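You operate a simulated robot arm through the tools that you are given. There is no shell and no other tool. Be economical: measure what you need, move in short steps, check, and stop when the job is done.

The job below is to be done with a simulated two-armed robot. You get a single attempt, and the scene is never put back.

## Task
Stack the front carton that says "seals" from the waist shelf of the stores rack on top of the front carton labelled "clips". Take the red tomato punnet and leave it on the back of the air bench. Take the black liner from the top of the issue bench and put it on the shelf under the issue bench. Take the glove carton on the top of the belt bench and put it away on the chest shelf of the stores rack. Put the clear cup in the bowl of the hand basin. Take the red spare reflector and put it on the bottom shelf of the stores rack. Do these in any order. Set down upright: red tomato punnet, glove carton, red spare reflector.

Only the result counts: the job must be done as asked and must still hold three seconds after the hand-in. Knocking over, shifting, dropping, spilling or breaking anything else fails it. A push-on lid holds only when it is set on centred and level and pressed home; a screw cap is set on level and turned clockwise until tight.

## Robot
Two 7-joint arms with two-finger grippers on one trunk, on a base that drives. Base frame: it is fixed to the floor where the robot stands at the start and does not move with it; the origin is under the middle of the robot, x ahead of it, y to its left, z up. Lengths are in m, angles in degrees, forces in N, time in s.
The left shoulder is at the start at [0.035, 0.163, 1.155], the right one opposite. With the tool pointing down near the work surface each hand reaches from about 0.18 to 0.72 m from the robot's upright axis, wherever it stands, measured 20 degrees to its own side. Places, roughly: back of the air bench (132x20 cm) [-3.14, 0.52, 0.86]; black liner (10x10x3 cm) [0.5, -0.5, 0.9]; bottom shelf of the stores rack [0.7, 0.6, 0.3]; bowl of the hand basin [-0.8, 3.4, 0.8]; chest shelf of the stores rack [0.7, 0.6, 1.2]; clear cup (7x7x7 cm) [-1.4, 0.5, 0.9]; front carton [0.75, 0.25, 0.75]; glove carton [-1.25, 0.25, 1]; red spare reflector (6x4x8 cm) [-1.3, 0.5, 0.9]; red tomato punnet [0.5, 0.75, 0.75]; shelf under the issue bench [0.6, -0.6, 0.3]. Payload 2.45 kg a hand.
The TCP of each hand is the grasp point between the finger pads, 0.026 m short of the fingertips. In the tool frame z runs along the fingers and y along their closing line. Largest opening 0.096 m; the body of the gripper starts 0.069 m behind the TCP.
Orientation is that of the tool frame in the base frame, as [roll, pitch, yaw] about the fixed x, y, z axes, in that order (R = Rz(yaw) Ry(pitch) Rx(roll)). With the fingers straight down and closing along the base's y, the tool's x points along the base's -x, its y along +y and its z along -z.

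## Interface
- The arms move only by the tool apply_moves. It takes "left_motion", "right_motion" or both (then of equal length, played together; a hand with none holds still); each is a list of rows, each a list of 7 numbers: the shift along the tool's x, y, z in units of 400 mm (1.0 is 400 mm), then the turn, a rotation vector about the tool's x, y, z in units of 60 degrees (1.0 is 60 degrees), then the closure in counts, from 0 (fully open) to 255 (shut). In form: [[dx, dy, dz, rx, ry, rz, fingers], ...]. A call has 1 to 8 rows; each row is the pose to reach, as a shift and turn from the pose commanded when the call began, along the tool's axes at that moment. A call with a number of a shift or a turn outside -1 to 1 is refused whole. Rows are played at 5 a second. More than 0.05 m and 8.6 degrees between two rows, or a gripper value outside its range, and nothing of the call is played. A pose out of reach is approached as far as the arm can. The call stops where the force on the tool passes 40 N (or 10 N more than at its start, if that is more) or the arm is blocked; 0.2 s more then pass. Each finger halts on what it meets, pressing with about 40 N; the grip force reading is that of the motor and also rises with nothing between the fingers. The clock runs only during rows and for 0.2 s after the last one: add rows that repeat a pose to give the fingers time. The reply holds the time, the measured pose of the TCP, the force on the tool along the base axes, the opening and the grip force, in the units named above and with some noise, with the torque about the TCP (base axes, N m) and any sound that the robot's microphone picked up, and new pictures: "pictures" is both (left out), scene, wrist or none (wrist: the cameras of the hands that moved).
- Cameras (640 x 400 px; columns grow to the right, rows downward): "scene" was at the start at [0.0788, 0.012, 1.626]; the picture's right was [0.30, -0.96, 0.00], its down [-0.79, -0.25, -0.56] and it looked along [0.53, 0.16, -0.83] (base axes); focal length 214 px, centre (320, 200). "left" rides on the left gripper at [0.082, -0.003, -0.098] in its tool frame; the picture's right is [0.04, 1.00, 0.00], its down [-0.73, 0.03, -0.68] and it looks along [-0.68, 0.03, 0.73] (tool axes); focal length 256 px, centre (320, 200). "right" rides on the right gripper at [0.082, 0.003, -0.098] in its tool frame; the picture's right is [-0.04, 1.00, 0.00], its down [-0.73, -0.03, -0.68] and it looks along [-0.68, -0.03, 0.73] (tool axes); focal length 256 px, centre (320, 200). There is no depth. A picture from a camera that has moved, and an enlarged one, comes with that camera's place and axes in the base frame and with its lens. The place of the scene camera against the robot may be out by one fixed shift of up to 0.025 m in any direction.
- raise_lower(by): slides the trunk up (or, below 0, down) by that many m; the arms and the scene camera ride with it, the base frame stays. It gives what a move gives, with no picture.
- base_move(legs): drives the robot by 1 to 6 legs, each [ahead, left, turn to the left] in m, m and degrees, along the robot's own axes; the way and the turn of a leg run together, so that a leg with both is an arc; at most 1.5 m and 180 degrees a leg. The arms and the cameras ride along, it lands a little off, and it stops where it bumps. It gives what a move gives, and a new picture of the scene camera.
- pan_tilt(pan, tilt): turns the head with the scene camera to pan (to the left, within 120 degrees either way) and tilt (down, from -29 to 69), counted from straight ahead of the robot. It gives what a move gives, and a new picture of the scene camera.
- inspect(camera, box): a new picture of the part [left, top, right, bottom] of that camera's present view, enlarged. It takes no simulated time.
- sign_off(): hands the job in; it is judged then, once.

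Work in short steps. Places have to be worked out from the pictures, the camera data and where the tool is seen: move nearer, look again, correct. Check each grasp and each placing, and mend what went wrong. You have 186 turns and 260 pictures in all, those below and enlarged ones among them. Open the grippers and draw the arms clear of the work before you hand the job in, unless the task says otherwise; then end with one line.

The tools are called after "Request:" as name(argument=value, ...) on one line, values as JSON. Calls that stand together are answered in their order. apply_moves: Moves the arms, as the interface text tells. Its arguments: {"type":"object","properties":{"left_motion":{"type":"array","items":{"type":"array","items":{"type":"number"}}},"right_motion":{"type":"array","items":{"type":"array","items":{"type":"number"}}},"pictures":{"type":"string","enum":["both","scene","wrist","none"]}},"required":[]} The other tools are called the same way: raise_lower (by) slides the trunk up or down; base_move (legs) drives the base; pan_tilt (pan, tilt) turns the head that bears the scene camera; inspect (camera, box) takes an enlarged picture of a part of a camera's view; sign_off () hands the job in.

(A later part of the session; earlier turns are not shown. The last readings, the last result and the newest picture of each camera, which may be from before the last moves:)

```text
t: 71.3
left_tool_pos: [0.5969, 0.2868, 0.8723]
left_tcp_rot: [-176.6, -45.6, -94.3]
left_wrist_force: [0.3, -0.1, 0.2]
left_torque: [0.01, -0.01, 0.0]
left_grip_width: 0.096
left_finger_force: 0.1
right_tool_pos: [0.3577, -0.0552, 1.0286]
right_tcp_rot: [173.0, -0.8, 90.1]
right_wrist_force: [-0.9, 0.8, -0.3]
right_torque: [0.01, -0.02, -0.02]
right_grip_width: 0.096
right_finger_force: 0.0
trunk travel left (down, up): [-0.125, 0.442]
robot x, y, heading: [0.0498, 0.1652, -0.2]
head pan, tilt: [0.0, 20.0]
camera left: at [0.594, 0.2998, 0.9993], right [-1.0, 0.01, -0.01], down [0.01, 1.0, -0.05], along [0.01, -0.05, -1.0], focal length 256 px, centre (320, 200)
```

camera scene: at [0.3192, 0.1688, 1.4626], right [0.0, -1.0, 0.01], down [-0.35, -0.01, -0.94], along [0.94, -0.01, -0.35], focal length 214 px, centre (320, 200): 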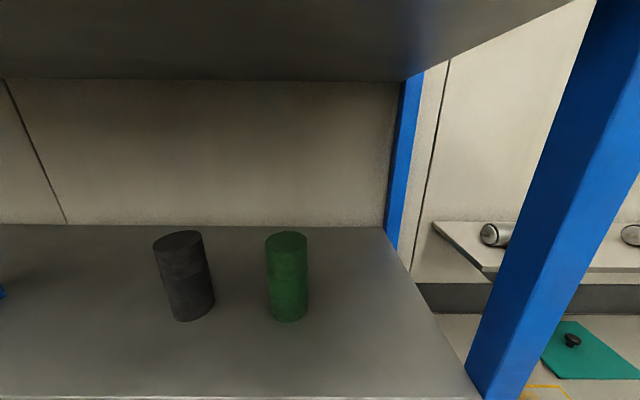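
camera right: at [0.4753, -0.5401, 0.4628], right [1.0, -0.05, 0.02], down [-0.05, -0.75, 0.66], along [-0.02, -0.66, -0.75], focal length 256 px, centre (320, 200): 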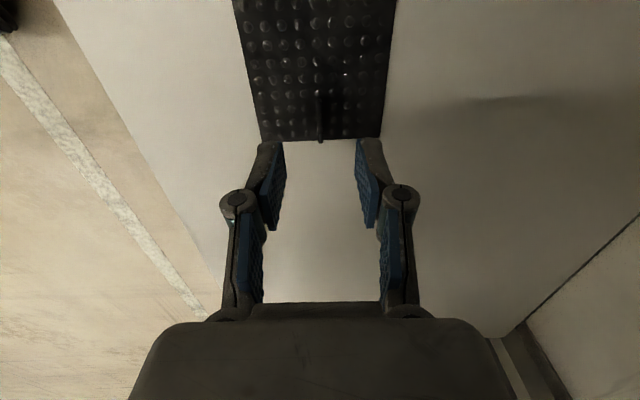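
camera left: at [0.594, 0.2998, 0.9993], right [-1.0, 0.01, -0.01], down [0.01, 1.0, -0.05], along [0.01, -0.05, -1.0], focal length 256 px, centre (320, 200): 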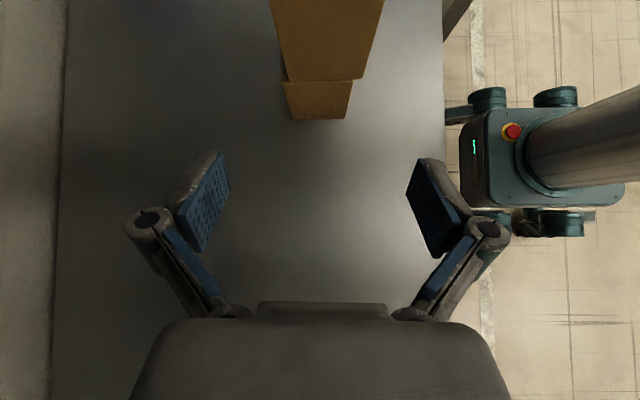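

The stack stands well. Next is the red punnet at y≈0.68: I strafe left with the open hand above the items.

Request:
base_move(legs=[[0, 0.32, 0.2]])

Request:
apply_moves(left_motion=[[0, 0, 0, 0, 0, 0, 0]], pictures="wrist")

```text
t: 73.4
left_tool_pos: [0.5953, 0.5922, 0.8724]
left_tcp_rot: [-176.6, -44.6, -93.9]
left_wrist_force: [-0.1, -0.6, 0.4]
left_torque: [0.05, -0.04, 0.01]
left_grip_width: 0.0957
left_finger_force: 0.1
right_tool_pos: [0.3583, 0.2485, 1.0248]
right_tcp_rot: [173.0, -1.6, 90.4]
right_wrist_force: [0.0, -0.3, 1.0]
right_torque: [0.07, 0.04, 0.01]
right_grip_width: 0.0961
right_finger_force: 0.1
trunk travel left (down, up): [-0.125, 0.442]
robot x, y, heading: [0.0479, 0.4814, 0.1]
head pan, tilt: [0.0, 20.0]
camera scene: at [0.3185, 0.4507, 1.4627], right [0.0, -1.0, -0.02], down [-0.35, 0.01, -0.94], along [0.94, 0.01, -0.35], focal length 214 px, centre (320, 200)
```

scene: 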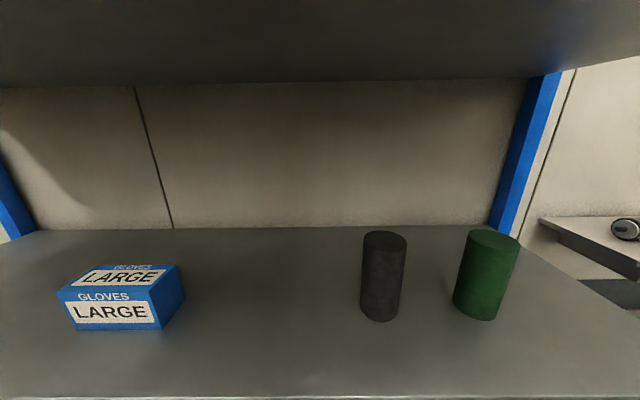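

```text
t: 73.8
left_tool_pos: [0.5912, 0.6146, 0.8719]
left_tcp_rot: [-176.2, -46.0, -94.2]
left_wrist_force: [-0.5, 0.3, -0.1]
left_torque: [-0.01, -0.01, 0.01]
left_grip_width: 0.0959
left_finger_force: 0.0
right_tool_pos: [0.3554, 0.2737, 1.032]
right_tcp_rot: [172.8, -0.3, 90.5]
right_wrist_force: [-1.1, -0.6, 0.4]
right_torque: [-0.04, -0.02, 0.01]
right_grip_width: 0.096
right_finger_force: 0.1
trunk travel left (down, up): [-0.125, 0.442]
robot x, y, heading: [0.0448, 0.4862, 0.4]
head pan, tilt: [0.0, 20.0]
camera left: at [0.5895, 0.6298, 0.9998], right [-1.0, 0.0, -0.02], down [0.0, 1.0, -0.06], along [0.02, -0.06, -1.0], focal length 256 px, centre (320, 200)
```

left: 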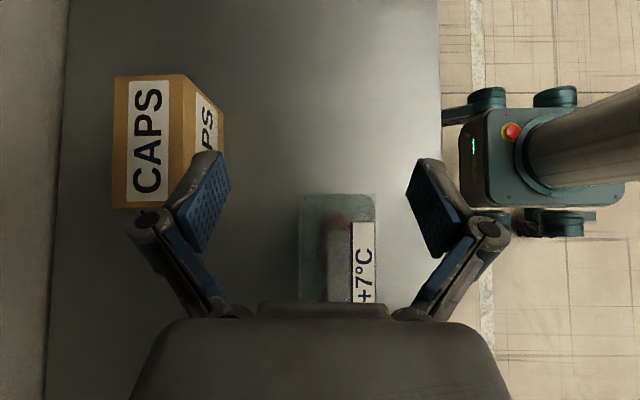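

The red punnet (+7°C) is about 6.5 cm in x, centred near (0.579, 0.68). I steepen the hand to about a 30° tilt and move over the punnet's centre.

Request:
apply_moves(left_motion=[[-0.05, 0.01, 0.02, 0, -0.06, 0, 0], [-0.1, 0.02, 0.0, 0, -0.13, 0, 0], [-0.15, 0.03, -0.02, 0, -0.19, 0, 0], [-0.19, 0.03, -0.04, 0, -0.25, 0, 0]], pictures="wrist")

```text
t: 74.8
left_tool_pos: [0.585, 0.6631, 0.8293]
left_tcp_rot: [-177.0, -30.0, -93.4]
left_wrist_force: [-0.4, 0.4, 0.6]
left_torque: [0.05, -0.02, -0.02]
left_grip_width: 0.096
left_finger_force: 0.0
right_tool_pos: [0.3536, 0.2549, 1.0281]
right_tcp_rot: [172.8, -1.1, 90.3]
right_wrist_force: [0.0, -0.2, 0.1]
right_torque: [0.01, -0.05, 0.01]
right_grip_width: 0.096
right_finger_force: 0.1
trunk travel left (down, up): [-0.125, 0.442]
robot x, y, heading: [0.0499, 0.4802, 0.5]
head pan, tilt: [0.0, 20.0]
camera left: at [0.5808, 0.6428, 0.9567], right [-1.0, 0.0, -0.03], down [-0.01, 0.98, 0.22], along [0.03, 0.22, -0.98], focal length 256 px, centre (320, 200)
```

left: 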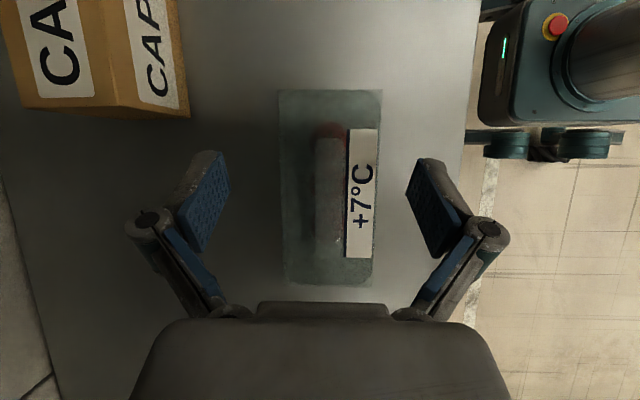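

The punnet spans y 0.611–0.745 and x 0.545–0.613. I lower so that the fingers straddle it.

Request:
apply_moves(left_motion=[[-0.04, 0.012, 0.02, 0, 0, 0, 0], [-0.07, 0.012, 0.06, 0, 0, 0, 0], [-0.1, 0.012, 0.11, 0, 0, 0, 0]], pictures="wrist")

```text
t: 75.6
left_tool_pos: [0.5831, 0.6774, 0.7707]
left_tcp_rot: [-177.0, -30.3, -93.4]
left_wrist_force: [-0.1, -0.5, 0.1]
left_torque: [0.01, 0.0, 0.0]
left_grip_width: 0.0959
left_finger_force: 0.0
right_tool_pos: [0.3555, 0.2583, 1.0288]
right_tcp_rot: [172.8, -1.0, 90.3]
right_wrist_force: [-0.3, 0.2, -0.8]
right_torque: [0.03, 0.03, 0.02]
right_grip_width: 0.0961
right_finger_force: 0.0
trunk travel left (down, up): [-0.125, 0.442]
robot x, y, heading: [0.0508, 0.4831, -0.1]
head pan, tilt: [0.0, 20.0]
camera left: at [0.58, 0.6581, 0.8982], right [-1.0, 0.0, -0.03], down [-0.01, 0.98, 0.21], along [0.02, 0.21, -0.98], focal length 256 px, centre (320, 200)
```

left: 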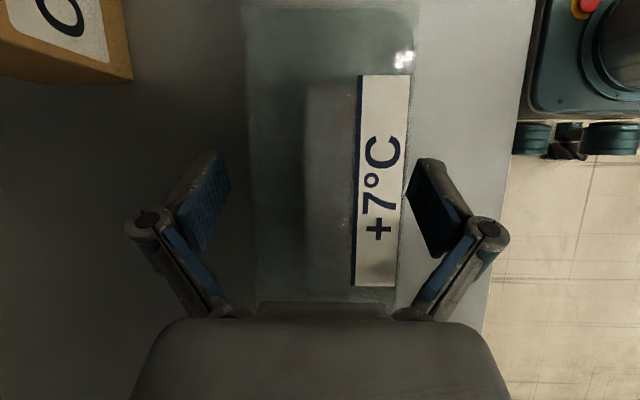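

The fingers straddle the punnet. I close on it.

Request:
apply_moves(left_motion=[[0, 0, 0, 0, 0, 0, 60], [0, 0, 0, 0, 0, 0, 100], [0, 0, 0, 0, 0, 0, 255], [0, 0, 0, 0, 0, 0, 255]], pictures="wrist")

```text
t: 76.6
left_tool_pos: [0.5834, 0.6776, 0.7712]
left_tcp_rot: [-177.0, -30.2, -93.2]
left_wrist_force: [0.2, -0.7, 1.3]
left_torque: [-0.15, -0.01, 0.0]
left_grip_width: 0.0572
left_finger_force: 40.2
right_tool_pos: [0.3556, 0.2573, 1.0279]
right_tcp_rot: [172.8, -1.0, 90.4]
right_wrist_force: [0.0, -1.1, 0.5]
right_torque: [0.04, 0.01, 0.0]
right_grip_width: 0.0961
right_finger_force: 0.1
trunk travel left (down, up): [-0.125, 0.442]
robot x, y, heading: [0.0477, 0.4841, 0.3]
head pan, tilt: [0.0, 20.0]
camera left: at [0.5798, 0.6565, 0.8985], right [-1.0, -0.01, -0.02], down [-0.01, 0.98, 0.22], along [0.02, 0.22, -0.98], focal length 256 px, centre (320, 200)
```

left: 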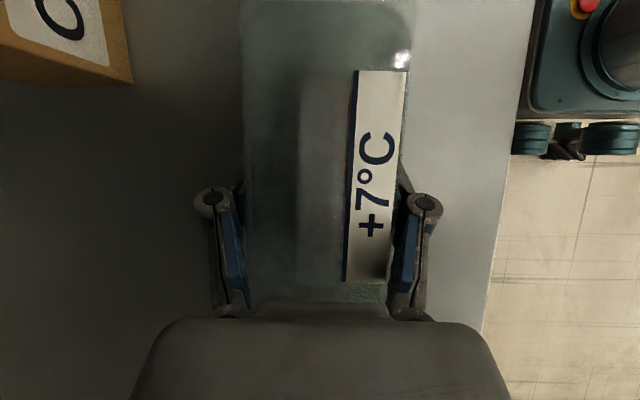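

The punnet is gripped at 5.7 cm. I lift it 3 cm and reverse the base out of the rack.

Request:
apply_moves(left_motion=[[0.02, 0, -0.033, 0, 0, 0, 255], [0.0375, 0, -0.065, 0, 0, 0, 255], [0.0375, 0, -0.065, 0, 0, 0, 255]], pictures="wrist")

Request:
base_move(legs=[[-0.4, 0, 0]])

```text
t: 77.4
left_tool_pos: [0.5801, 0.6813, 0.8005]
left_tcp_rot: [-176.9, -30.4, -93.2]
left_wrist_force: [-0.3, 0.1, -0.2]
left_torque: [0.0, -0.02, 0.02]
left_grip_width: 0.0568
left_finger_force: 40.0
right_tool_pos: [0.356, 0.2596, 1.029]
right_tcp_rot: [172.9, -0.9, 90.3]
right_wrist_force: [0.4, -0.3, 0.0]
right_torque: [0.05, 0.0, -0.04]
right_grip_width: 0.0959
right_finger_force: 0.1
trunk travel left (down, up): [-0.125, 0.442]
robot x, y, heading: [0.0473, 0.4821, 0.2]
head pan, tilt: [0.0, 20.0]
camera left: at [0.577, 0.6607, 0.9286], right [-1.0, -0.01, -0.03], down [-0.01, 0.98, 0.21], along [0.02, 0.21, -0.98], focal length 256 px, centre (320, 200)
```

left: 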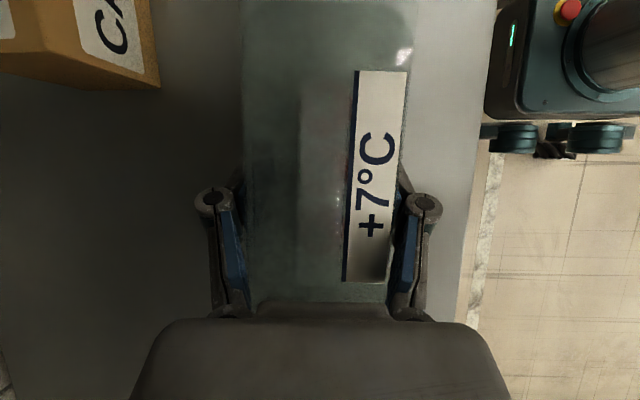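

```text
t: 79.9
left_tool_pos: [0.1768, 0.682, 0.8021]
left_tcp_rot: [-176.9, -30.4, -93.2]
left_wrist_force: [-0.1, -0.4, -0.4]
left_torque: [-0.01, -0.02, -0.02]
left_grip_width: 0.0568
left_finger_force: 39.8
right_tool_pos: [-0.0494, 0.2609, 1.0307]
right_tcp_rot: [172.7, -0.8, 90.4]
right_wrist_force: [-0.6, 0.3, 0.3]
right_torque: [-0.02, 0.01, -0.01]
right_grip_width: 0.096
right_finger_force: 0.1
trunk travel left (down, up): [-0.125, 0.442]
robot x, y, heading: [-0.3601, 0.4823, 0.3]
head pan, tilt: [0.0, 20.0]
camera scene: at [-0.0858, 0.4704, 1.463], right [0.0, -1.0, 0.0], down [-0.35, 0.0, -0.94], along [0.94, 0.0, -0.35], focal length 214 px, centre (320, 200)
```

scene: 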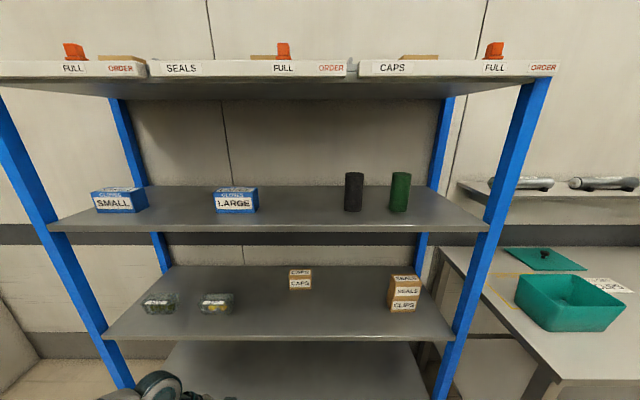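

The stack of seals on clips is correct and the punnet is held. I look around behind before turning.

Request:
pan_tilt(pan=120, tilt=25)

Request:
pan_tilt(pan=-120, tilt=25)

```text
t: 81.9
left_tool_pos: [0.1745, 0.6838, 0.8024]
left_tcp_rot: [-176.6, -30.5, -93.4]
left_wrist_force: [-0.3, 0.1, -0.9]
left_torque: [0.04, 0.0, 0.03]
left_grip_width: 0.0564
left_finger_force: 40.1
right_tool_pos: [-0.0526, 0.2625, 1.0306]
right_tcp_rot: [172.5, -0.7, 90.3]
right_wrist_force: [-0.6, 0.2, 0.0]
right_torque: [-0.01, 0.01, 0.01]
right_grip_width: 0.096
right_finger_force: 0.2
trunk travel left (down, up): [-0.125, 0.442]
robot x, y, heading: [-0.3571, 0.485, 0.4]
head pan, tilt: [120.0, 25.0]
camera scene: at [-0.2249, 0.5513, 1.4555], right [0.86, 0.5, 0.0], down [0.21, -0.37, -0.91], along [-0.46, 0.78, -0.42], focal length 214 px, centre (320, 200)
```

scene: 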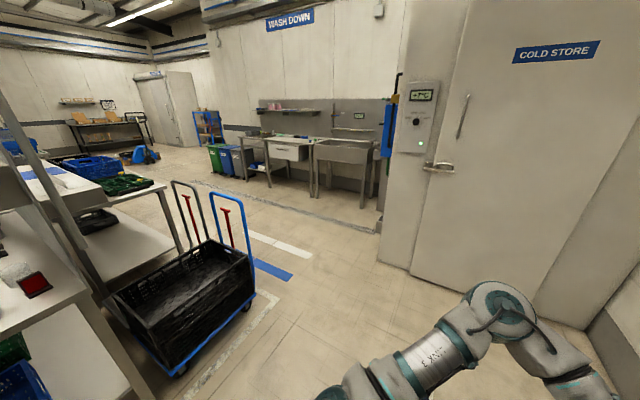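

```text
t: 85.3
left_tool_pos: [0.1727, 0.682, 0.8028]
left_tcp_rot: [-176.6, -30.5, -93.3]
left_wrist_force: [0.0, -0.5, -0.8]
left_torque: [0.0, 0.02, -0.02]
left_grip_width: 0.0563
left_finger_force: 39.7
right_tool_pos: [-0.0517, 0.2617, 1.0303]
right_tcp_rot: [172.5, -0.7, 90.4]
right_wrist_force: [0.3, -0.4, 0.0]
right_torque: [0.0, -0.01, 0.01]
right_grip_width: 0.096
right_finger_force: 0.0
trunk travel left (down, up): [-0.125, 0.442]
robot x, y, heading: [-0.3564, 0.4814, 0.2]
head pan, tilt: [-120.0, 25.0]
camera scene: at [-0.2244, 0.3915, 1.4556], right [-0.87, 0.5, 0.0], down [0.21, 0.37, -0.91], along [-0.45, -0.79, -0.42], focal length 214 px, centre (320, 200)
```

scene: 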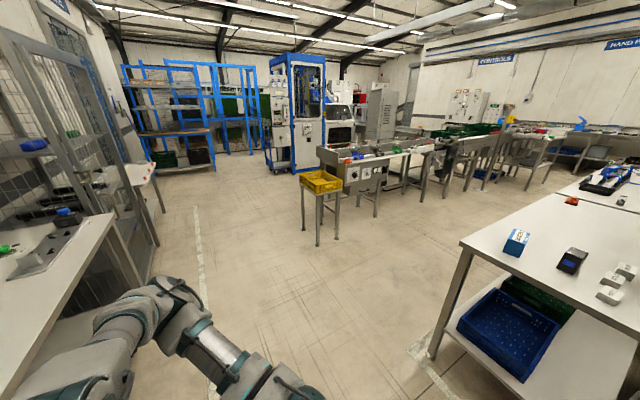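

Belt bench is straight behind, at x≈-1.2. I plan to take the cup with the right hand now, deliver cup and punnet first, then return for the gloves and reflector. I turn round to face the bench.

Request:
base_move(legs=[[0, 0, 90], [0, 0, 90]])

Request:
pan_tilt(pan=0, tilt=40)

```text
t: 93.2
left_tool_pos: [-0.8952, 0.315, 0.8034]
left_tcp_rot: [-176.6, -30.4, 83.0]
left_wrist_force: [-0.9, 0.0, -0.4]
left_torque: [-0.02, 0.01, 0.0]
left_grip_width: 0.0563
left_finger_force: 39.5
right_tool_pos: [-0.6433, 0.7207, 1.0305]
right_tcp_rot: [172.5, -0.7, -93.1]
right_wrist_force: [-0.4, -0.4, 0.7]
right_torque: [-0.03, 0.04, 0.02]
right_grip_width: 0.0959
right_finger_force: 0.1
trunk travel left (down, up): [-0.125, 0.442]
robot x, y, heading: [-0.3576, 0.4852, 176.8]
head pan, tilt: [-120.0, 25.0]
camera scene: at [-0.5002, 0.5584, 1.4556], right [0.84, -0.55, 0.0], down [-0.23, -0.35, -0.91], along [0.5, 0.76, -0.42], focal length 214 px, centre (320, 200)
```

scene: 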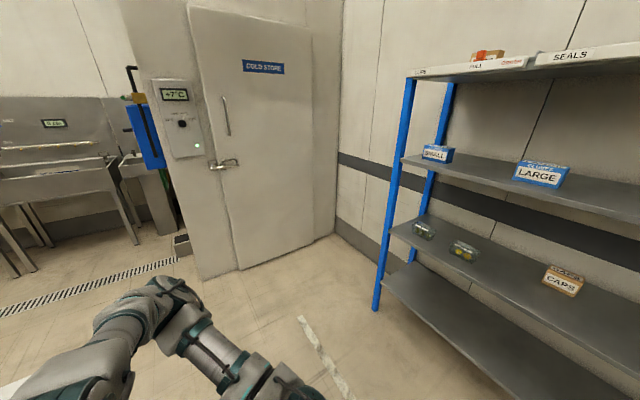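

```text
t: 95.2
left_tool_pos: [-0.8911, 0.3136, 0.8047]
left_tcp_rot: [-176.5, -30.6, 83.1]
left_wrist_force: [0.1, 0.1, -0.7]
left_torque: [0.01, 0.01, 0.02]
left_grip_width: 0.0564
left_finger_force: 39.7
right_tool_pos: [-0.6387, 0.7205, 1.0325]
right_tcp_rot: [172.3, -0.6, -93.1]
right_wrist_force: [0.8, 0.0, -0.1]
right_torque: [-0.01, -0.03, 0.0]
right_grip_width: 0.096
right_finger_force: 0.1
trunk travel left (down, up): [-0.125, 0.442]
robot x, y, heading: [-0.3529, 0.4812, 176.3]
head pan, tilt: [0.0, 40.0]
camera scene: at [-0.6356, 0.4862, 1.4316], right [0.06, 1.0, 0.0], down [0.65, -0.04, -0.76], along [-0.76, 0.04, -0.65], focal length 214 px, centre (320, 200)
```

scene: 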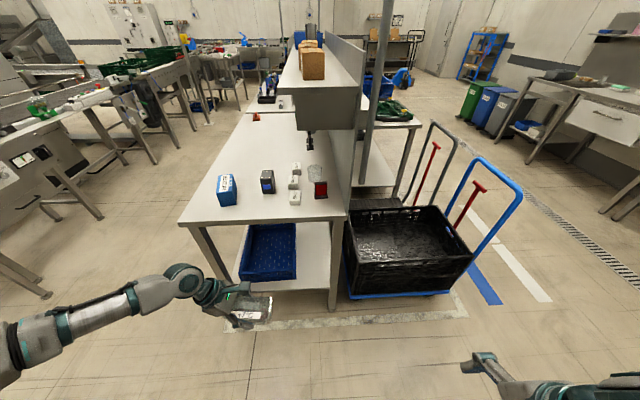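

Request:
inspect(camera="scene", box=[200, 100, 360, 220])

```text
3.33 times, centred on (280, 160) of scene
camera zoom: at [-0.6356, 0.4862, 1.4316], right [0.06, 1.0, 0.0], down [0.65, -0.04, -0.76], along [-0.76, 0.04, -0.65], focal length 715 px, centre (453, 333)
```

zoom: 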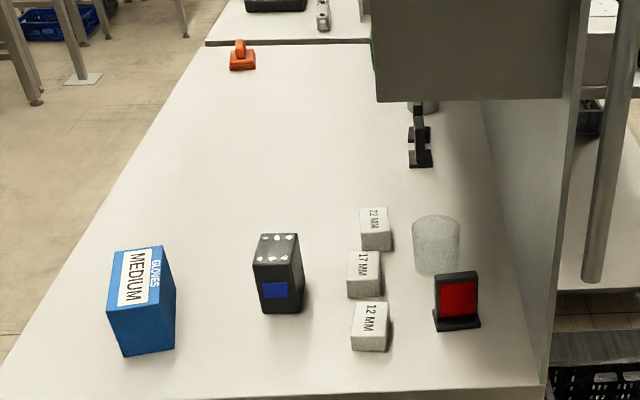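

Cup at about (-1.41, 0.51) and reflector at about (-1.30, 0.53). I raise the trunk and tuck the punnet hand high and to the left before approaching the bench.

Request:
raise_lower(by=0.2)

Request:
apply_moves(left_motion=[[-0.01, 0.05, -0.09, 0, 0, 0, 255], [-0.02, 0.11, -0.18, 0, 0, 0, 255], [-0.03, 0.17, -0.27, 0, 0, 0, 255], [-0.04, 0.23, -0.36, 0, 0, 0, 255], [-0.05, 0.29, -0.45, 0, 0, 0, 255], [-0.06, 0.35, -0.54, 0, 0, 0, 255], [-0.075, 0.4, -0.62, 0, 0, 0, 255]], pictures="wrist")

```text
t: 97.4
left_tool_pos: [-0.8921, 0.3142, 1.0046]
left_tcp_rot: [-176.5, -30.6, 83.0]
left_wrist_force: [0.6, -0.3, -1.2]
left_torque: [-0.02, 0.01, 0.0]
left_grip_width: 0.0563
left_finger_force: 39.6
right_tool_pos: [-0.6393, 0.7208, 1.2318]
right_tcp_rot: [172.3, -0.7, -93.1]
right_wrist_force: [0.3, 0.0, 0.7]
right_torque: [0.0, 0.0, 0.01]
right_grip_width: 0.0963
right_finger_force: 0.1
trunk travel left (down, up): [-0.325, 0.242]
robot x, y, heading: [-0.3571, 0.4833, 176.7]
head pan, tilt: [0.0, 40.0]
```

```text
t: 99.0
left_tool_pos: [-0.7356, 0.1437, 1.1955]
left_tcp_rot: [-176.4, -30.5, 83.0]
left_wrist_force: [0.0, -1.5, -0.7]
left_torque: [0.01, 0.02, 0.02]
left_grip_width: 0.0564
left_finger_force: 40.2
right_tool_pos: [-0.638, 0.719, 1.2331]
right_tcp_rot: [172.2, -0.6, -93.2]
right_wrist_force: [-0.1, -0.2, 0.3]
right_torque: [0.02, -0.01, -0.01]
right_grip_width: 0.0961
right_finger_force: 0.0
trunk travel left (down, up): [-0.325, 0.242]
robot x, y, heading: [-0.3552, 0.4809, 176.9]
head pan, tilt: [0.0, 40.0]
camera left: at [-0.7317, 0.1625, 1.323], right [1.0, -0.06, -0.04], down [-0.05, -0.98, 0.21], along [-0.05, -0.21, -0.98], focal length 256 px, centre (320, 200)
```

left: 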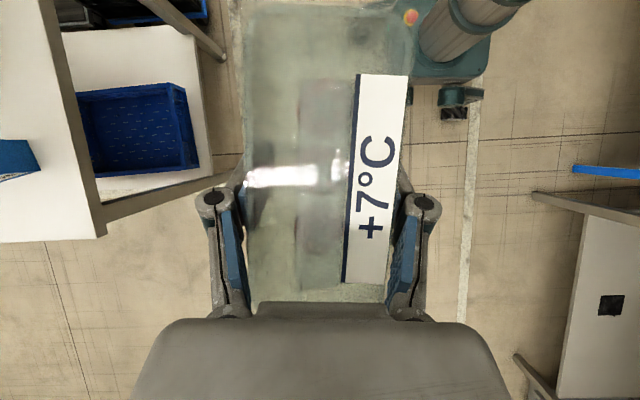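

I drive toward the bench and shift left so that the right hand lines up with the cup.

Request:
base_move(legs=[[0.36, 0.18, 3.2]])

```text
t: 101.5
left_tool_pos: [-1.0805, -0.0399, 1.1967]
left_tcp_rot: [-176.3, -30.2, 85.5]
left_wrist_force: [-0.5, 0.8, -0.1]
left_torque: [-0.02, -0.02, 0.04]
left_grip_width: 0.0565
left_finger_force: 40.1
right_tool_pos: [-1.0079, 0.5383, 1.2317]
right_tcp_rot: [172.3, -0.9, -90.4]
right_wrist_force: [0.1, -0.8, 0.3]
right_torque: [0.02, -0.02, 0.01]
right_grip_width: 0.096
right_finger_force: 0.0
trunk travel left (down, up): [-0.325, 0.242]
robot x, y, heading: [-0.7136, 0.3125, 179.5]
head pan, tilt: [0.0, 40.0]
camera scene: at [-0.8284, 0.3041, 1.648], right [0.01, 1.0, 0.0], down [0.64, -0.01, -0.76], along [-0.76, 0.01, -0.64], focal length 214 px, centre (320, 200)
```

scene: 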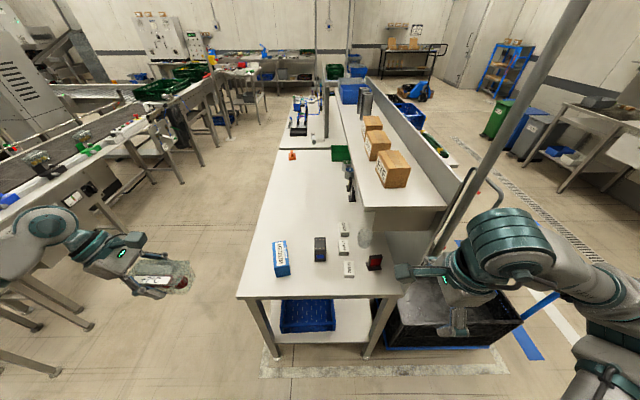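

The cup and reflector sit under an overhead shelf (front at x≈-1.22, underside z≈1.19), so the left hand's tilted approach suits them. I deliver the punnet first: back off, shift to the aisle, and drive to the air bench.

Request:
base_move(legs=[[-0.2, 0.0, 0], [0, 0.8, 0], [0.8, 0, 0]])

Request:
pan_tilt(pan=-40, tilt=25)

```text
t: 110.8
left_tool_pos: [-1.7098, -0.8141, 1.1919]
left_tcp_rot: [-176.2, -31.3, 84.8]
left_wrist_force: [0.2, -0.2, -0.7]
left_torque: [-0.02, -0.03, -0.03]
left_grip_width: 0.0564
left_finger_force: 39.4
right_tool_pos: [-1.6289, -0.2351, 1.2365]
right_tcp_rot: [172.2, 0.0, -91.2]
right_wrist_force: [0.6, 0.2, -0.1]
right_torque: [0.0, -0.03, 0.03]
right_grip_width: 0.096
right_finger_force: 0.1
trunk travel left (down, up): [-0.325, 0.242]
robot x, y, heading: [-1.3421, -0.4515, 178.5]
head pan, tilt: [0.0, 40.0]
camera scene: at [-1.4544, -0.4769, 1.6478], right [0.03, 1.0, 0.01], down [0.64, -0.01, -0.76], along [-0.76, 0.03, -0.64], focal length 214 px, centre (320, 200)
```

scene: 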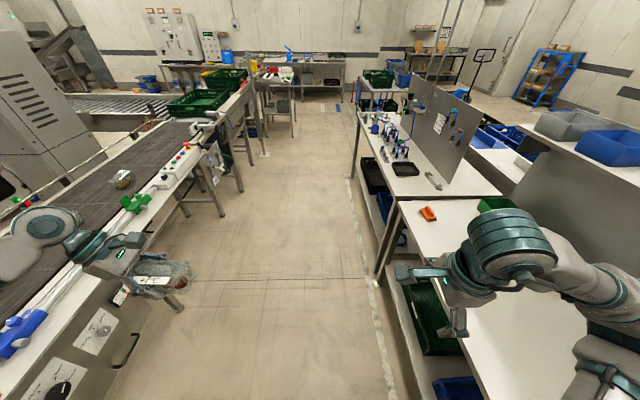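

```text
t: 111.8
left_tool_pos: [-1.709, -0.8096, 1.1936]
left_tcp_rot: [-176.0, -31.0, 84.8]
left_wrist_force: [-0.8, -0.1, -0.3]
left_torque: [-0.02, -0.03, 0.01]
left_grip_width: 0.0564
left_finger_force: 40.1
right_tool_pos: [-1.6279, -0.2323, 1.2355]
right_tcp_rot: [172.2, -0.3, -91.2]
right_wrist_force: [0.0, -0.2, 0.2]
right_torque: [0.0, 0.0, 0.0]
right_grip_width: 0.0962
right_finger_force: 0.1
trunk travel left (down, up): [-0.325, 0.242]
robot x, y, heading: [-1.3376, -0.4555, 178.4]
head pan, tilt: [-40.0, 25.0]
camera scene: at [-1.439, -0.4174, 1.6717], right [0.66, 0.75, 0.01], down [0.32, -0.27, -0.91], along [-0.68, 0.6, -0.42], focal length 214 px, centre (320, 200)
```

scene: 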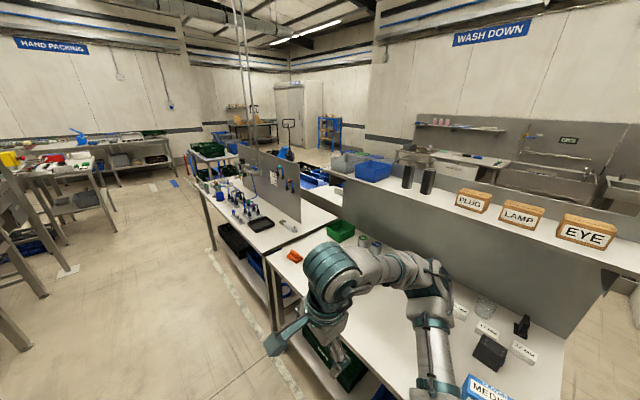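

The air bench with pneumatic parts lies beyond the belt bench. I drive further along the aisle, keeping a bit to the right.

Request:
base_move(legs=[[1.0, -0.08, 1.5]])

```text
t: 117.2
left_tool_pos: [-2.7215, -0.731, 1.194]
left_tcp_rot: [-176.0, -31.1, 86.5]
left_wrist_force: [0.3, -0.6, -0.2]
left_torque: [0.06, -0.01, 0.0]
left_grip_width: 0.0562
left_finger_force: 40.0
right_tool_pos: [-2.6572, -0.1498, 1.2358]
right_tcp_rot: [172.1, -0.2, -89.6]
right_wrist_force: [-0.8, -0.3, -0.9]
right_torque: [0.01, 0.01, -0.02]
right_grip_width: 0.096
right_finger_force: 0.1
trunk travel left (down, up): [-0.325, 0.242]
robot x, y, heading: [-2.3614, -0.3607, -180.0]
head pan, tilt: [-40.0, 25.0]
camera scene: at [-2.4627, -0.3265, 1.6717], right [0.64, 0.77, 0.01], down [0.33, -0.26, -0.91], along [-0.69, 0.58, -0.42], focal length 214 px, centre (320, 200)
```

scene: 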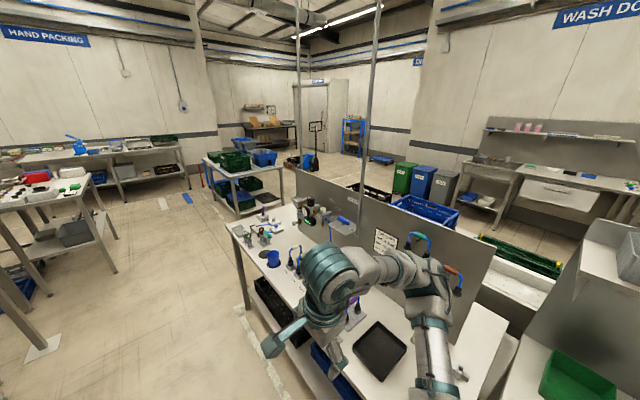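

I go a bit further and turn right to face the air bench.

Request:
base_move(legs=[[0.4, 0.08, 0], [0, 0, -90]])

Request:
pan_tilt(pan=0, tilt=45)

```text
t: 123.5
left_tool_pos: [-3.1367, -0.0923, 1.1956]
left_tcp_rot: [-176.0, -30.9, -2.8]
left_wrist_force: [-0.2, 0.1, -0.5]
left_torque: [-0.04, -0.03, 0.0]
left_grip_width: 0.0563
left_finger_force: 40.0
right_tool_pos: [-2.557, -0.1488, 1.236]
right_tcp_rot: [171.9, -0.4, -178.7]
right_wrist_force: [-1.2, 0.5, 0.4]
right_torque: [-0.01, -0.05, -0.04]
right_grip_width: 0.0959
right_finger_force: 0.0
trunk travel left (down, up): [-0.325, 0.242]
robot x, y, heading: [-2.7651, -0.445, 90.6]
head pan, tilt: [-40.0, 25.0]
camera scene: at [-2.7258, -0.364, 1.6715], right [0.78, -0.63, 0.01], down [-0.26, -0.33, -0.91], along [0.57, 0.7, -0.42], focal length 214 px, centre (320, 200)
```

scene: 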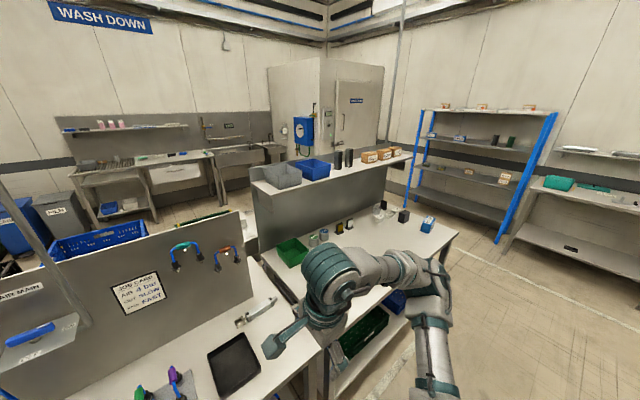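

```text
t: 124.6
left_tool_pos: [-3.135, -0.0938, 1.1962]
left_tcp_rot: [-176.0, -30.7, -2.8]
left_wrist_force: [-0.8, 0.6, -0.4]
left_torque: [-0.02, 0.0, 0.01]
left_grip_width: 0.0565
left_finger_force: 40.2
right_tool_pos: [-2.5548, -0.1491, 1.2352]
right_tcp_rot: [171.9, -0.5, -178.7]
right_wrist_force: [0.0, 0.4, 0.4]
right_torque: [0.0, -0.02, 0.01]
right_grip_width: 0.096
right_finger_force: 0.1
trunk travel left (down, up): [-0.325, 0.242]
robot x, y, heading: [-2.7673, -0.4453, 91.0]
head pan, tilt: [0.0, 45.0]
camera scene: at [-2.7826, -0.3544, 1.6407], right [1.0, 0.02, 0.0], down [0.01, -0.71, -0.71], along [-0.01, 0.71, -0.71], focal length 214 px, centre (320, 200)
```

scene: 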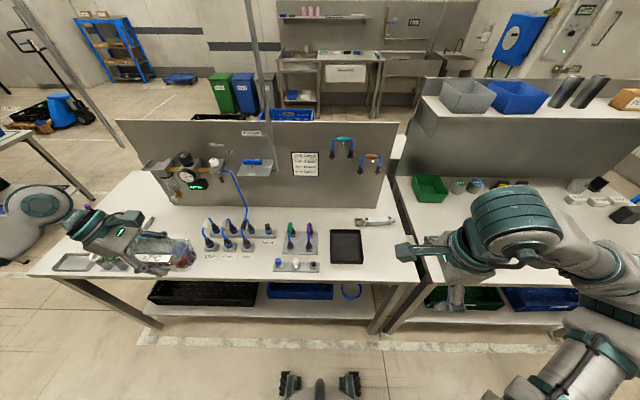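

The panel stands at mid-depth of the bench (y≈0.38), so the "back" strip (y 0.42–0.62) is behind it and must be reached from the far side. I look left for a way round the west end.

Request:
pan_tilt(pan=45, tilt=35)

Request:
raise_lower(by=0.2)

Request:
pan_tilt(pan=5, tilt=40)

```text
t: 125.7
left_tool_pos: [-3.134, -0.0946, 1.1977]
left_tcp_rot: [-175.9, -30.7, -2.8]
left_wrist_force: [-0.4, 0.9, -1.0]
left_torque: [-0.02, 0.02, -0.03]
left_grip_width: 0.0564
left_finger_force: 40.0
right_tool_pos: [-2.5528, -0.1504, 1.2357]
right_tcp_rot: [171.9, -0.6, -178.6]
right_wrist_force: [0.7, 0.3, -0.6]
right_torque: [0.0, 0.01, -0.03]
right_grip_width: 0.0962
right_finger_force: 0.1
trunk travel left (down, up): [-0.325, 0.242]
robot x, y, heading: [-2.7656, -0.4467, 91.3]
head pan, tilt: [45.0, 35.0]
camera scene: at [-2.8417, -0.3744, 1.6554], right [0.7, 0.72, 0.0], down [0.41, -0.4, -0.82], along [-0.59, 0.57, -0.58], focal length 214 px, centre (320, 200)
```

scene: 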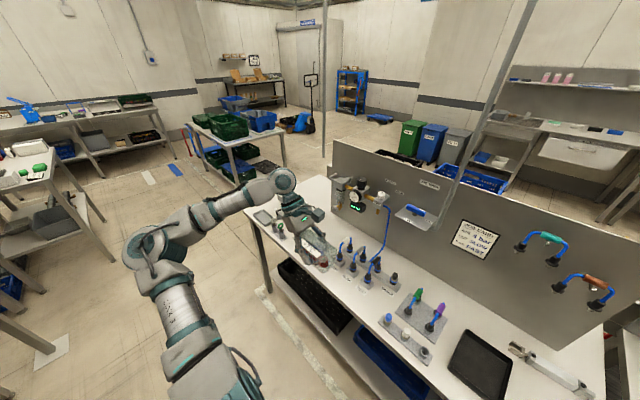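

```text
t: 127.9
left_tool_pos: [-3.1335, -0.0932, 1.3968]
left_tcp_rot: [-175.9, -30.8, -2.8]
left_wrist_force: [0.2, -0.3, 0.1]
left_torque: [-0.05, -0.01, 0.02]
left_grip_width: 0.0562
left_finger_force: 39.5
right_tool_pos: [-2.5525, -0.1501, 1.4351]
right_tcp_rot: [171.8, -0.6, -178.7]
right_wrist_force: [0.4, -0.1, -0.3]
right_torque: [-0.01, 0.0, 0.0]
right_grip_width: 0.0961
right_finger_force: 0.1
trunk travel left (down, up): [-0.525, 0.042]
robot x, y, heading: [-2.7657, -0.4444, 91.1]
head pan, tilt: [45.0, 35.0]
```

```text
t: 128.9
left_tool_pos: [-3.1332, -0.0936, 1.3986]
left_tcp_rot: [-175.8, -30.8, -2.7]
left_wrist_force: [-0.1, 1.1, -0.9]
left_torque: [0.04, 0.0, -0.05]
left_grip_width: 0.0563
left_finger_force: 40.2
right_tool_pos: [-2.5516, -0.15, 1.4362]
right_tcp_rot: [171.8, -0.6, -178.7]
right_wrist_force: [0.4, 0.3, 0.0]
right_torque: [-0.02, 0.02, 0.02]
right_grip_width: 0.0959
right_finger_force: 0.1
trunk travel left (down, up): [-0.525, 0.042]
robot x, y, heading: [-2.765, -0.4426, 90.9]
head pan, tilt: [5.0, 40.0]
camera scene: at [-2.7866, -0.3868, 1.8477], right [0.99, 0.11, 0.0], down [0.07, -0.64, -0.76], along [-0.08, 0.76, -0.64], focal length 214 px, centre (320, 200)
```

scene: 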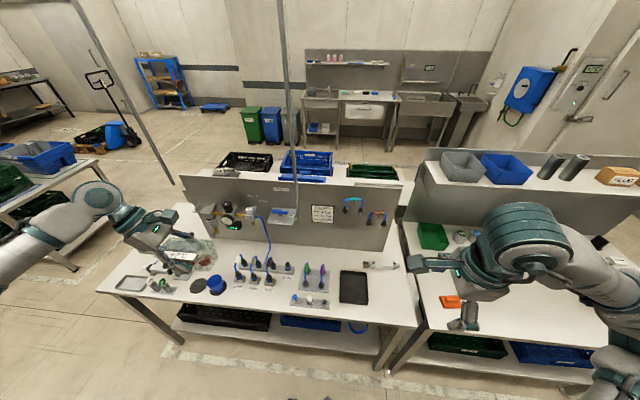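

The panel ends at x≈-3.53, so the back strip is open at the bench's west end. I'll approach from the south-west corner: strafe left along the aisle first.

Request:
base_move(legs=[[0, 0.7, 0], [0, 0.7, 0]])

Request:
pan_tilt(pan=0, tilt=45)

```text
t: 136.3
left_tool_pos: [-4.5591, -0.1379, 1.3976]
left_tcp_rot: [-175.9, -30.7, -2.1]
left_wrist_force: [0.0, -0.2, -0.4]
left_torque: [-0.02, 0.02, 0.02]
left_grip_width: 0.0561
left_finger_force: 39.7
right_tool_pos: [-3.9771, -0.1869, 1.4351]
right_tcp_rot: [171.9, -0.7, -178.0]
right_wrist_force: [0.8, -0.2, -0.4]
right_torque: [0.0, 0.01, 0.03]
right_grip_width: 0.0963
right_finger_force: 0.1
trunk travel left (down, up): [-0.525, 0.042]
robot x, y, heading: [-4.1876, -0.4819, 91.7]
head pan, tilt: [5.0, 40.0]
camera scene: at [-4.2102, -0.4262, 1.8477], right [0.99, 0.12, 0.0], down [0.08, -0.64, -0.76], along [-0.09, 0.76, -0.64], focal length 214 px, centre (320, 200)
```

scene: 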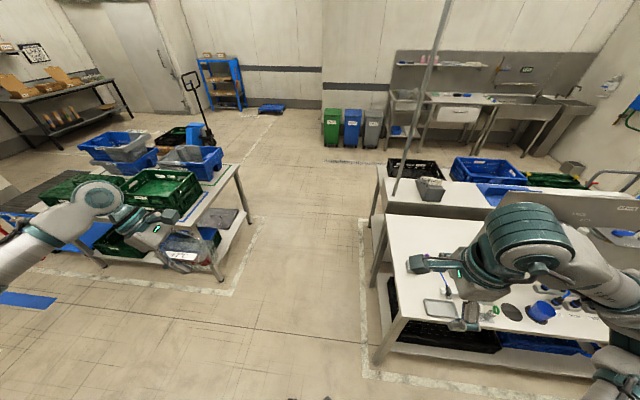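

```text
t: 137.0
left_tool_pos: [-4.5606, -0.1388, 1.3998]
left_tcp_rot: [-175.8, -30.7, -2.2]
left_wrist_force: [-0.5, -0.6, -0.1]
left_torque: [-0.01, -0.02, 0.0]
left_grip_width: 0.0565
left_finger_force: 39.8
right_tool_pos: [-3.9783, -0.1886, 1.436]
right_tcp_rot: [171.8, -0.7, -178.0]
right_wrist_force: [-0.6, 0.1, 0.8]
right_torque: [-0.04, 0.0, -0.01]
right_grip_width: 0.096
right_finger_force: 0.0
trunk travel left (down, up): [-0.525, 0.042]
robot x, y, heading: [-4.19, -0.4821, 91.5]
head pan, tilt: [0.0, 45.0]
camera scene: at [-4.2041, -0.4289, 1.8404], right [1.0, 0.03, 0.0], down [0.02, -0.71, -0.71], along [-0.02, 0.71, -0.71], focal length 214 px, centre (320, 200)
```

scene: 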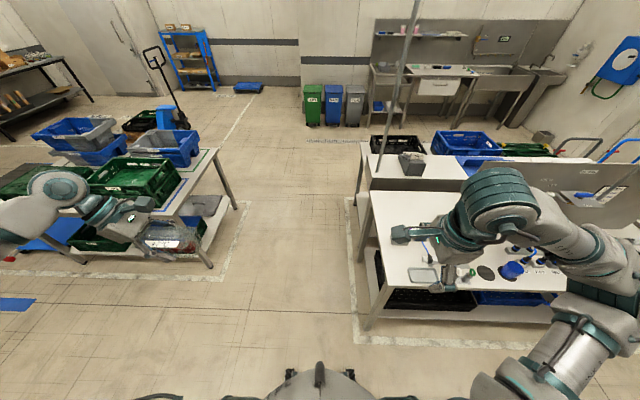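

The strip's west end (x≈-3.86 to -3.55) is clear, but a thin pole stands at about (-3.85, 0.63). I try turning the punnet hand about the vertical, so that its wrist trails towards the robot instead of to the left.

Request:
apply_moves(left_motion=[[0, 0, 0, 0.0625, 0, -0.108, 255], [0, 0, 0, 0.125, 0, -0.2165, 255], [0, 0, 0, 0.1875, 0, -0.325, 255], [0, 0, 0, 0.25, 0, -0.433, 255], [0, 0, 0, 0.3125, 0, -0.541, 255], [0, 0, 0, 0.375, 0, -0.65, 255], [0, 0, 0, 0.4375, 0, -0.758, 255], [0, 0, 0, 0.5, 0, -0.866, 255]], pictures="wrist")

```text
t: 138.8
left_tool_pos: [-4.5592, -0.1412, 1.3996]
left_tcp_rot: [-178.5, -33.4, 59.3]
left_wrist_force: [-0.2, -0.8, -0.5]
left_torque: [-0.01, -0.01, 0.0]
left_grip_width: 0.0562
left_finger_force: 39.2
right_tool_pos: [-3.9757, -0.1896, 1.4359]
right_tcp_rot: [171.8, -0.8, -177.9]
right_wrist_force: [-0.8, 0.1, 0.1]
right_torque: [-0.03, 0.04, -0.01]
right_grip_width: 0.0961
right_finger_force: 0.1
trunk travel left (down, up): [-0.525, 0.042]
robot x, y, heading: [-4.1878, -0.4827, 91.6]
head pan, tilt: [0.0, 45.0]
camera left: at [-4.5521, -0.1287, 1.528], right [0.88, -0.47, 0.0], down [-0.46, -0.87, 0.16], along [-0.07, -0.14, -0.99], focal length 256 px, centre (320, 200)
```

left: 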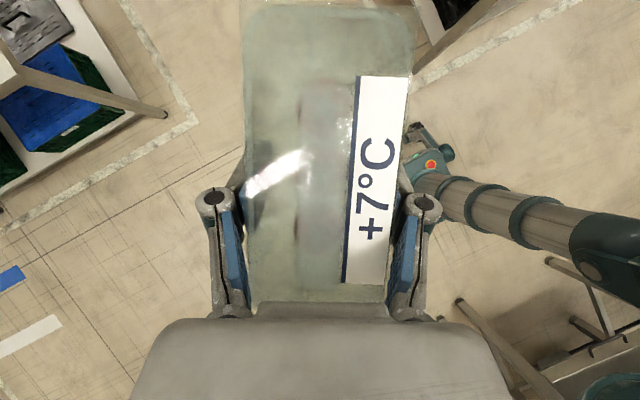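

That worked. I rotate about 24° more and correct the small tilt.

Request:
apply_moves(left_motion=[[0, 0, 0, 0.05, -0.012, -0.0865, 255], [0, 0, 0, 0.1, -0.025, -0.173, 255], [0, 0, 0, 0.15, -0.037, -0.26, 255], [0, 0, 0, 0.2, -0.05, -0.346, 255]], pictures="none")

Request:
base_move(legs=[[0.35, 0, 0], [0, 0, -42]])

```text
t: 139.8
left_tool_pos: [-4.6079, -0.1361, 1.3984]
left_tcp_rot: [179.4, -30.9, 83.0]
left_wrist_force: [-0.5, 0.1, -0.5]
left_torque: [0.02, 0.01, 0.01]
left_grip_width: 0.0565
left_finger_force: 40.1
left hand out of reach, approached as far as the arm can: row 3, 4
right_tool_pos: [-3.9753, -0.1881, 1.4361]
right_tcp_rot: [171.9, -0.8, -178.0]
right_wrist_force: [0.1, -0.2, 0.4]
right_torque: [0.02, 0.0, 0.01]
right_grip_width: 0.0962
right_finger_force: 0.1
trunk travel left (down, up): [-0.525, 0.042]
robot x, y, heading: [-4.1905, -0.4822, 91.6]
head pan, tilt: [0.0, 45.0]
```

```text
t: 144.1
left_tool_pos: [-4.2727, 0.4165, 1.398]
left_tcp_rot: [179.2, -30.9, 39.9]
left_wrist_force: [-1.0, 0.1, -0.6]
left_torque: [-0.03, -0.06, -0.01]
left_grip_width: 0.0563
left_finger_force: 40.4
right_tool_pos: [-3.8459, -0.0526, 1.4362]
right_tcp_rot: [171.8, -0.5, 139.1]
right_wrist_force: [-0.7, -0.5, -0.5]
right_torque: [-0.01, -0.03, -0.01]
right_grip_width: 0.096
right_finger_force: 0.0
trunk travel left (down, up): [-0.525, 0.042]
robot x, y, heading: [-4.2016, -0.1242, 48.6]
head pan, tilt: [0.0, 45.0]
camera scene: at [-4.1709, -0.0851, 1.8404], right [0.75, -0.66, 0.0], down [-0.47, -0.53, -0.71], along [0.47, 0.53, -0.71], focal length 214 px, centre (320, 200)
```

scene: 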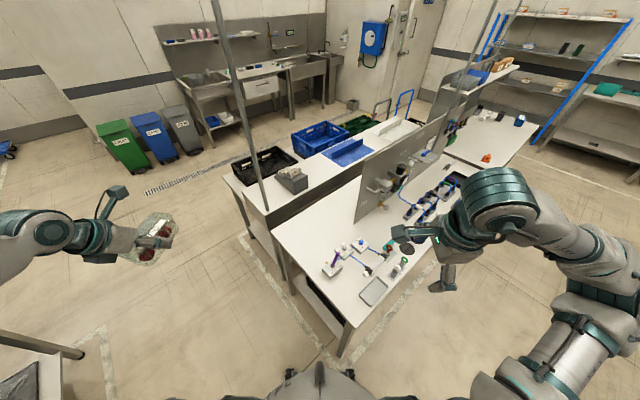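

The corner is clearly visible, with the target spot clear. I shift the base to (-4.2, 0.15) with heading about 32°.

Request:
base_move(legs=[[0.205, 0.181, 0], [0, 0, -16.5]])

```text
t: 145.9
left_tool_pos: [-4.2722, 0.6503, 1.3952]
left_tcp_rot: [178.3, -31.4, 38.6]
left_wrist_force: [0.0, -0.4, -0.9]
left_torque: [-0.02, -0.01, -0.01]
left_grip_width: 0.0564
left_finger_force: 39.7
right_tool_pos: [-3.8501, 0.1793, 1.4378]
right_tcp_rot: [171.2, -0.5, 138.4]
right_wrist_force: [-0.5, 1.3, 0.6]
right_torque: [-0.06, -0.04, 0.04]
right_grip_width: 0.0959
right_finger_force: 0.0
trunk travel left (down, up): [-0.525, 0.042]
robot x, y, heading: [-4.1966, 0.1236, 48.4]
head pan, tilt: [0.0, 45.0]
stopped in leg 1: the robot was blocked; the commanded pose is now the measured one
camera scene: at [-4.1739, 0.1563, 1.8409], right [0.75, -0.66, 0.0], down [-0.47, -0.53, -0.71], along [0.47, 0.53, -0.7], focal length 214 px, centre (320, 200)
```

scene: 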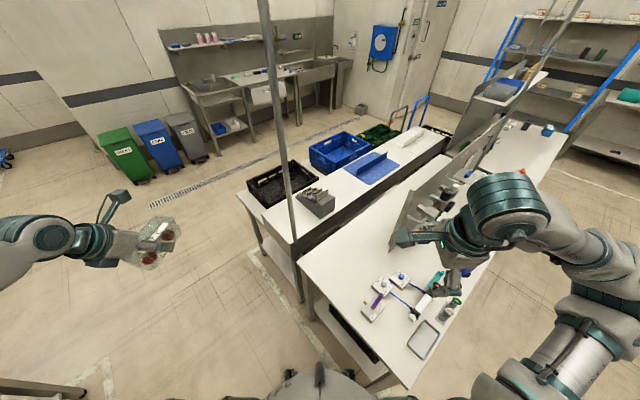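

The base bumped lightly, probably against the bench end. I step away to the left and back, then turn.

Request:
base_move(legs=[[-0.05, 0.08, 0], [0, 0, -16.5]])

```text
t: 148.0
left_tool_pos: [-4.2108, 0.677, 1.39]
left_tcp_rot: [177.8, -31.4, 21.3]
left_wrist_force: [1.0, 0.5, -1.0]
left_torque: [-0.01, 0.06, 0.0]
left_grip_width: 0.056
left_finger_force: 40.0
right_tool_pos: [-3.9422, 0.1067, 1.4375]
right_tcp_rot: [171.3, -0.2, 122.2]
right_wrist_force: [0.1, -0.5, -0.4]
right_torque: [0.0, 0.0, 0.02]
right_grip_width: 0.0959
right_finger_force: 0.0
trunk travel left (down, up): [-0.525, 0.042]
robot x, y, heading: [-4.2904, 0.1358, 32.2]
head pan, tilt: [0.0, 45.0]
camera scene: at [-4.2791, 0.2158, 1.8393], right [0.53, -0.85, 0.03], down [-0.59, -0.4, -0.71], along [0.61, 0.35, -0.71], focal length 214 px, centre (320, 200)
```

scene: 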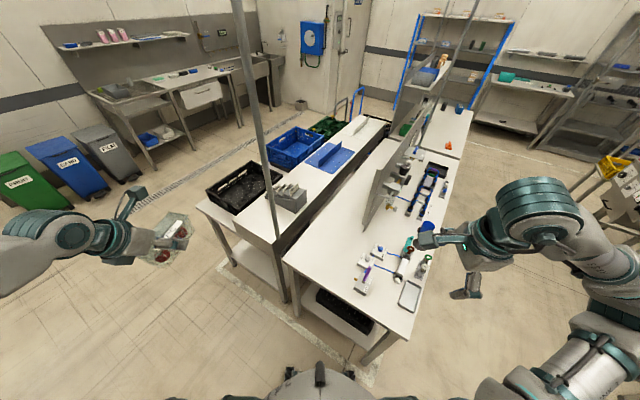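

The view is clear and the target lies straight ahead of the robot at 0.69 m. I move the punnet hand in front of the robot, keeping clear of the pole.

Request:
apply_moves(left_motion=[[0.018, 0.11, 0.01, 0, 0, 0, 255], [0.036, 0.22, 0.02, 0, 0, 0, 255], [0.055, 0.33, 0.03, 0, 0, 0, 255], [0.073, 0.44, 0.042, 0, 0, 0, 255], [0.092, 0.55, 0.053, 0, 0, 0, 255], [0.11, 0.66, 0.064, 0, 0, 0, 255], [0.129, 0.773, 0.074, 0, 0, 0, 255]], pictures="none")

Request:
raise_lower(by=-0.2)

```text
t: 149.6
left_tool_pos: [-4.1844, 0.6368, 1.4037]
left_tcp_rot: [-179.8, -30.8, 20.2]
left_wrist_force: [-0.1, -0.3, -0.5]
left_torque: [0.0, -0.01, 0.02]
left_grip_width: 0.0564
left_finger_force: 39.5
left hand out of reach, approached as far as the arm can: row 1, 2, 3, 4, 5, 6, 7
right_tool_pos: [-3.9153, 0.0626, 1.4302]
right_tcp_rot: [171.4, -2.2, 121.9]
right_wrist_force: [-0.4, -0.8, -0.5]
right_torque: [0.08, -0.02, 0.02]
right_grip_width: 0.096
right_finger_force: 0.0
trunk travel left (down, up): [-0.525, 0.042]
robot x, y, heading: [-4.2907, 0.1431, 32.1]
head pan, tilt: [0.0, 45.0]
```

```text
t: 151.7
left_tool_pos: [-4.1992, 0.6838, 1.1725]
left_tcp_rot: [176.9, -28.5, 21.2]
left_wrist_force: [-0.6, 1.2, -0.2]
left_torque: [-0.06, -0.04, -0.06]
left_grip_width: 0.0564
left_finger_force: 40.0
right_tool_pos: [-3.9438, 0.1074, 1.2409]
right_tcp_rot: [171.3, -0.1, 122.5]
right_wrist_force: [-0.7, 1.3, 0.6]
right_torque: [-0.15, -0.08, 0.03]
right_grip_width: 0.0959
right_finger_force: 0.1
trunk travel left (down, up): [-0.325, 0.242]
robot x, y, heading: [-4.2964, 0.1457, 31.9]
head pan, tilt: [0.0, 45.0]
```

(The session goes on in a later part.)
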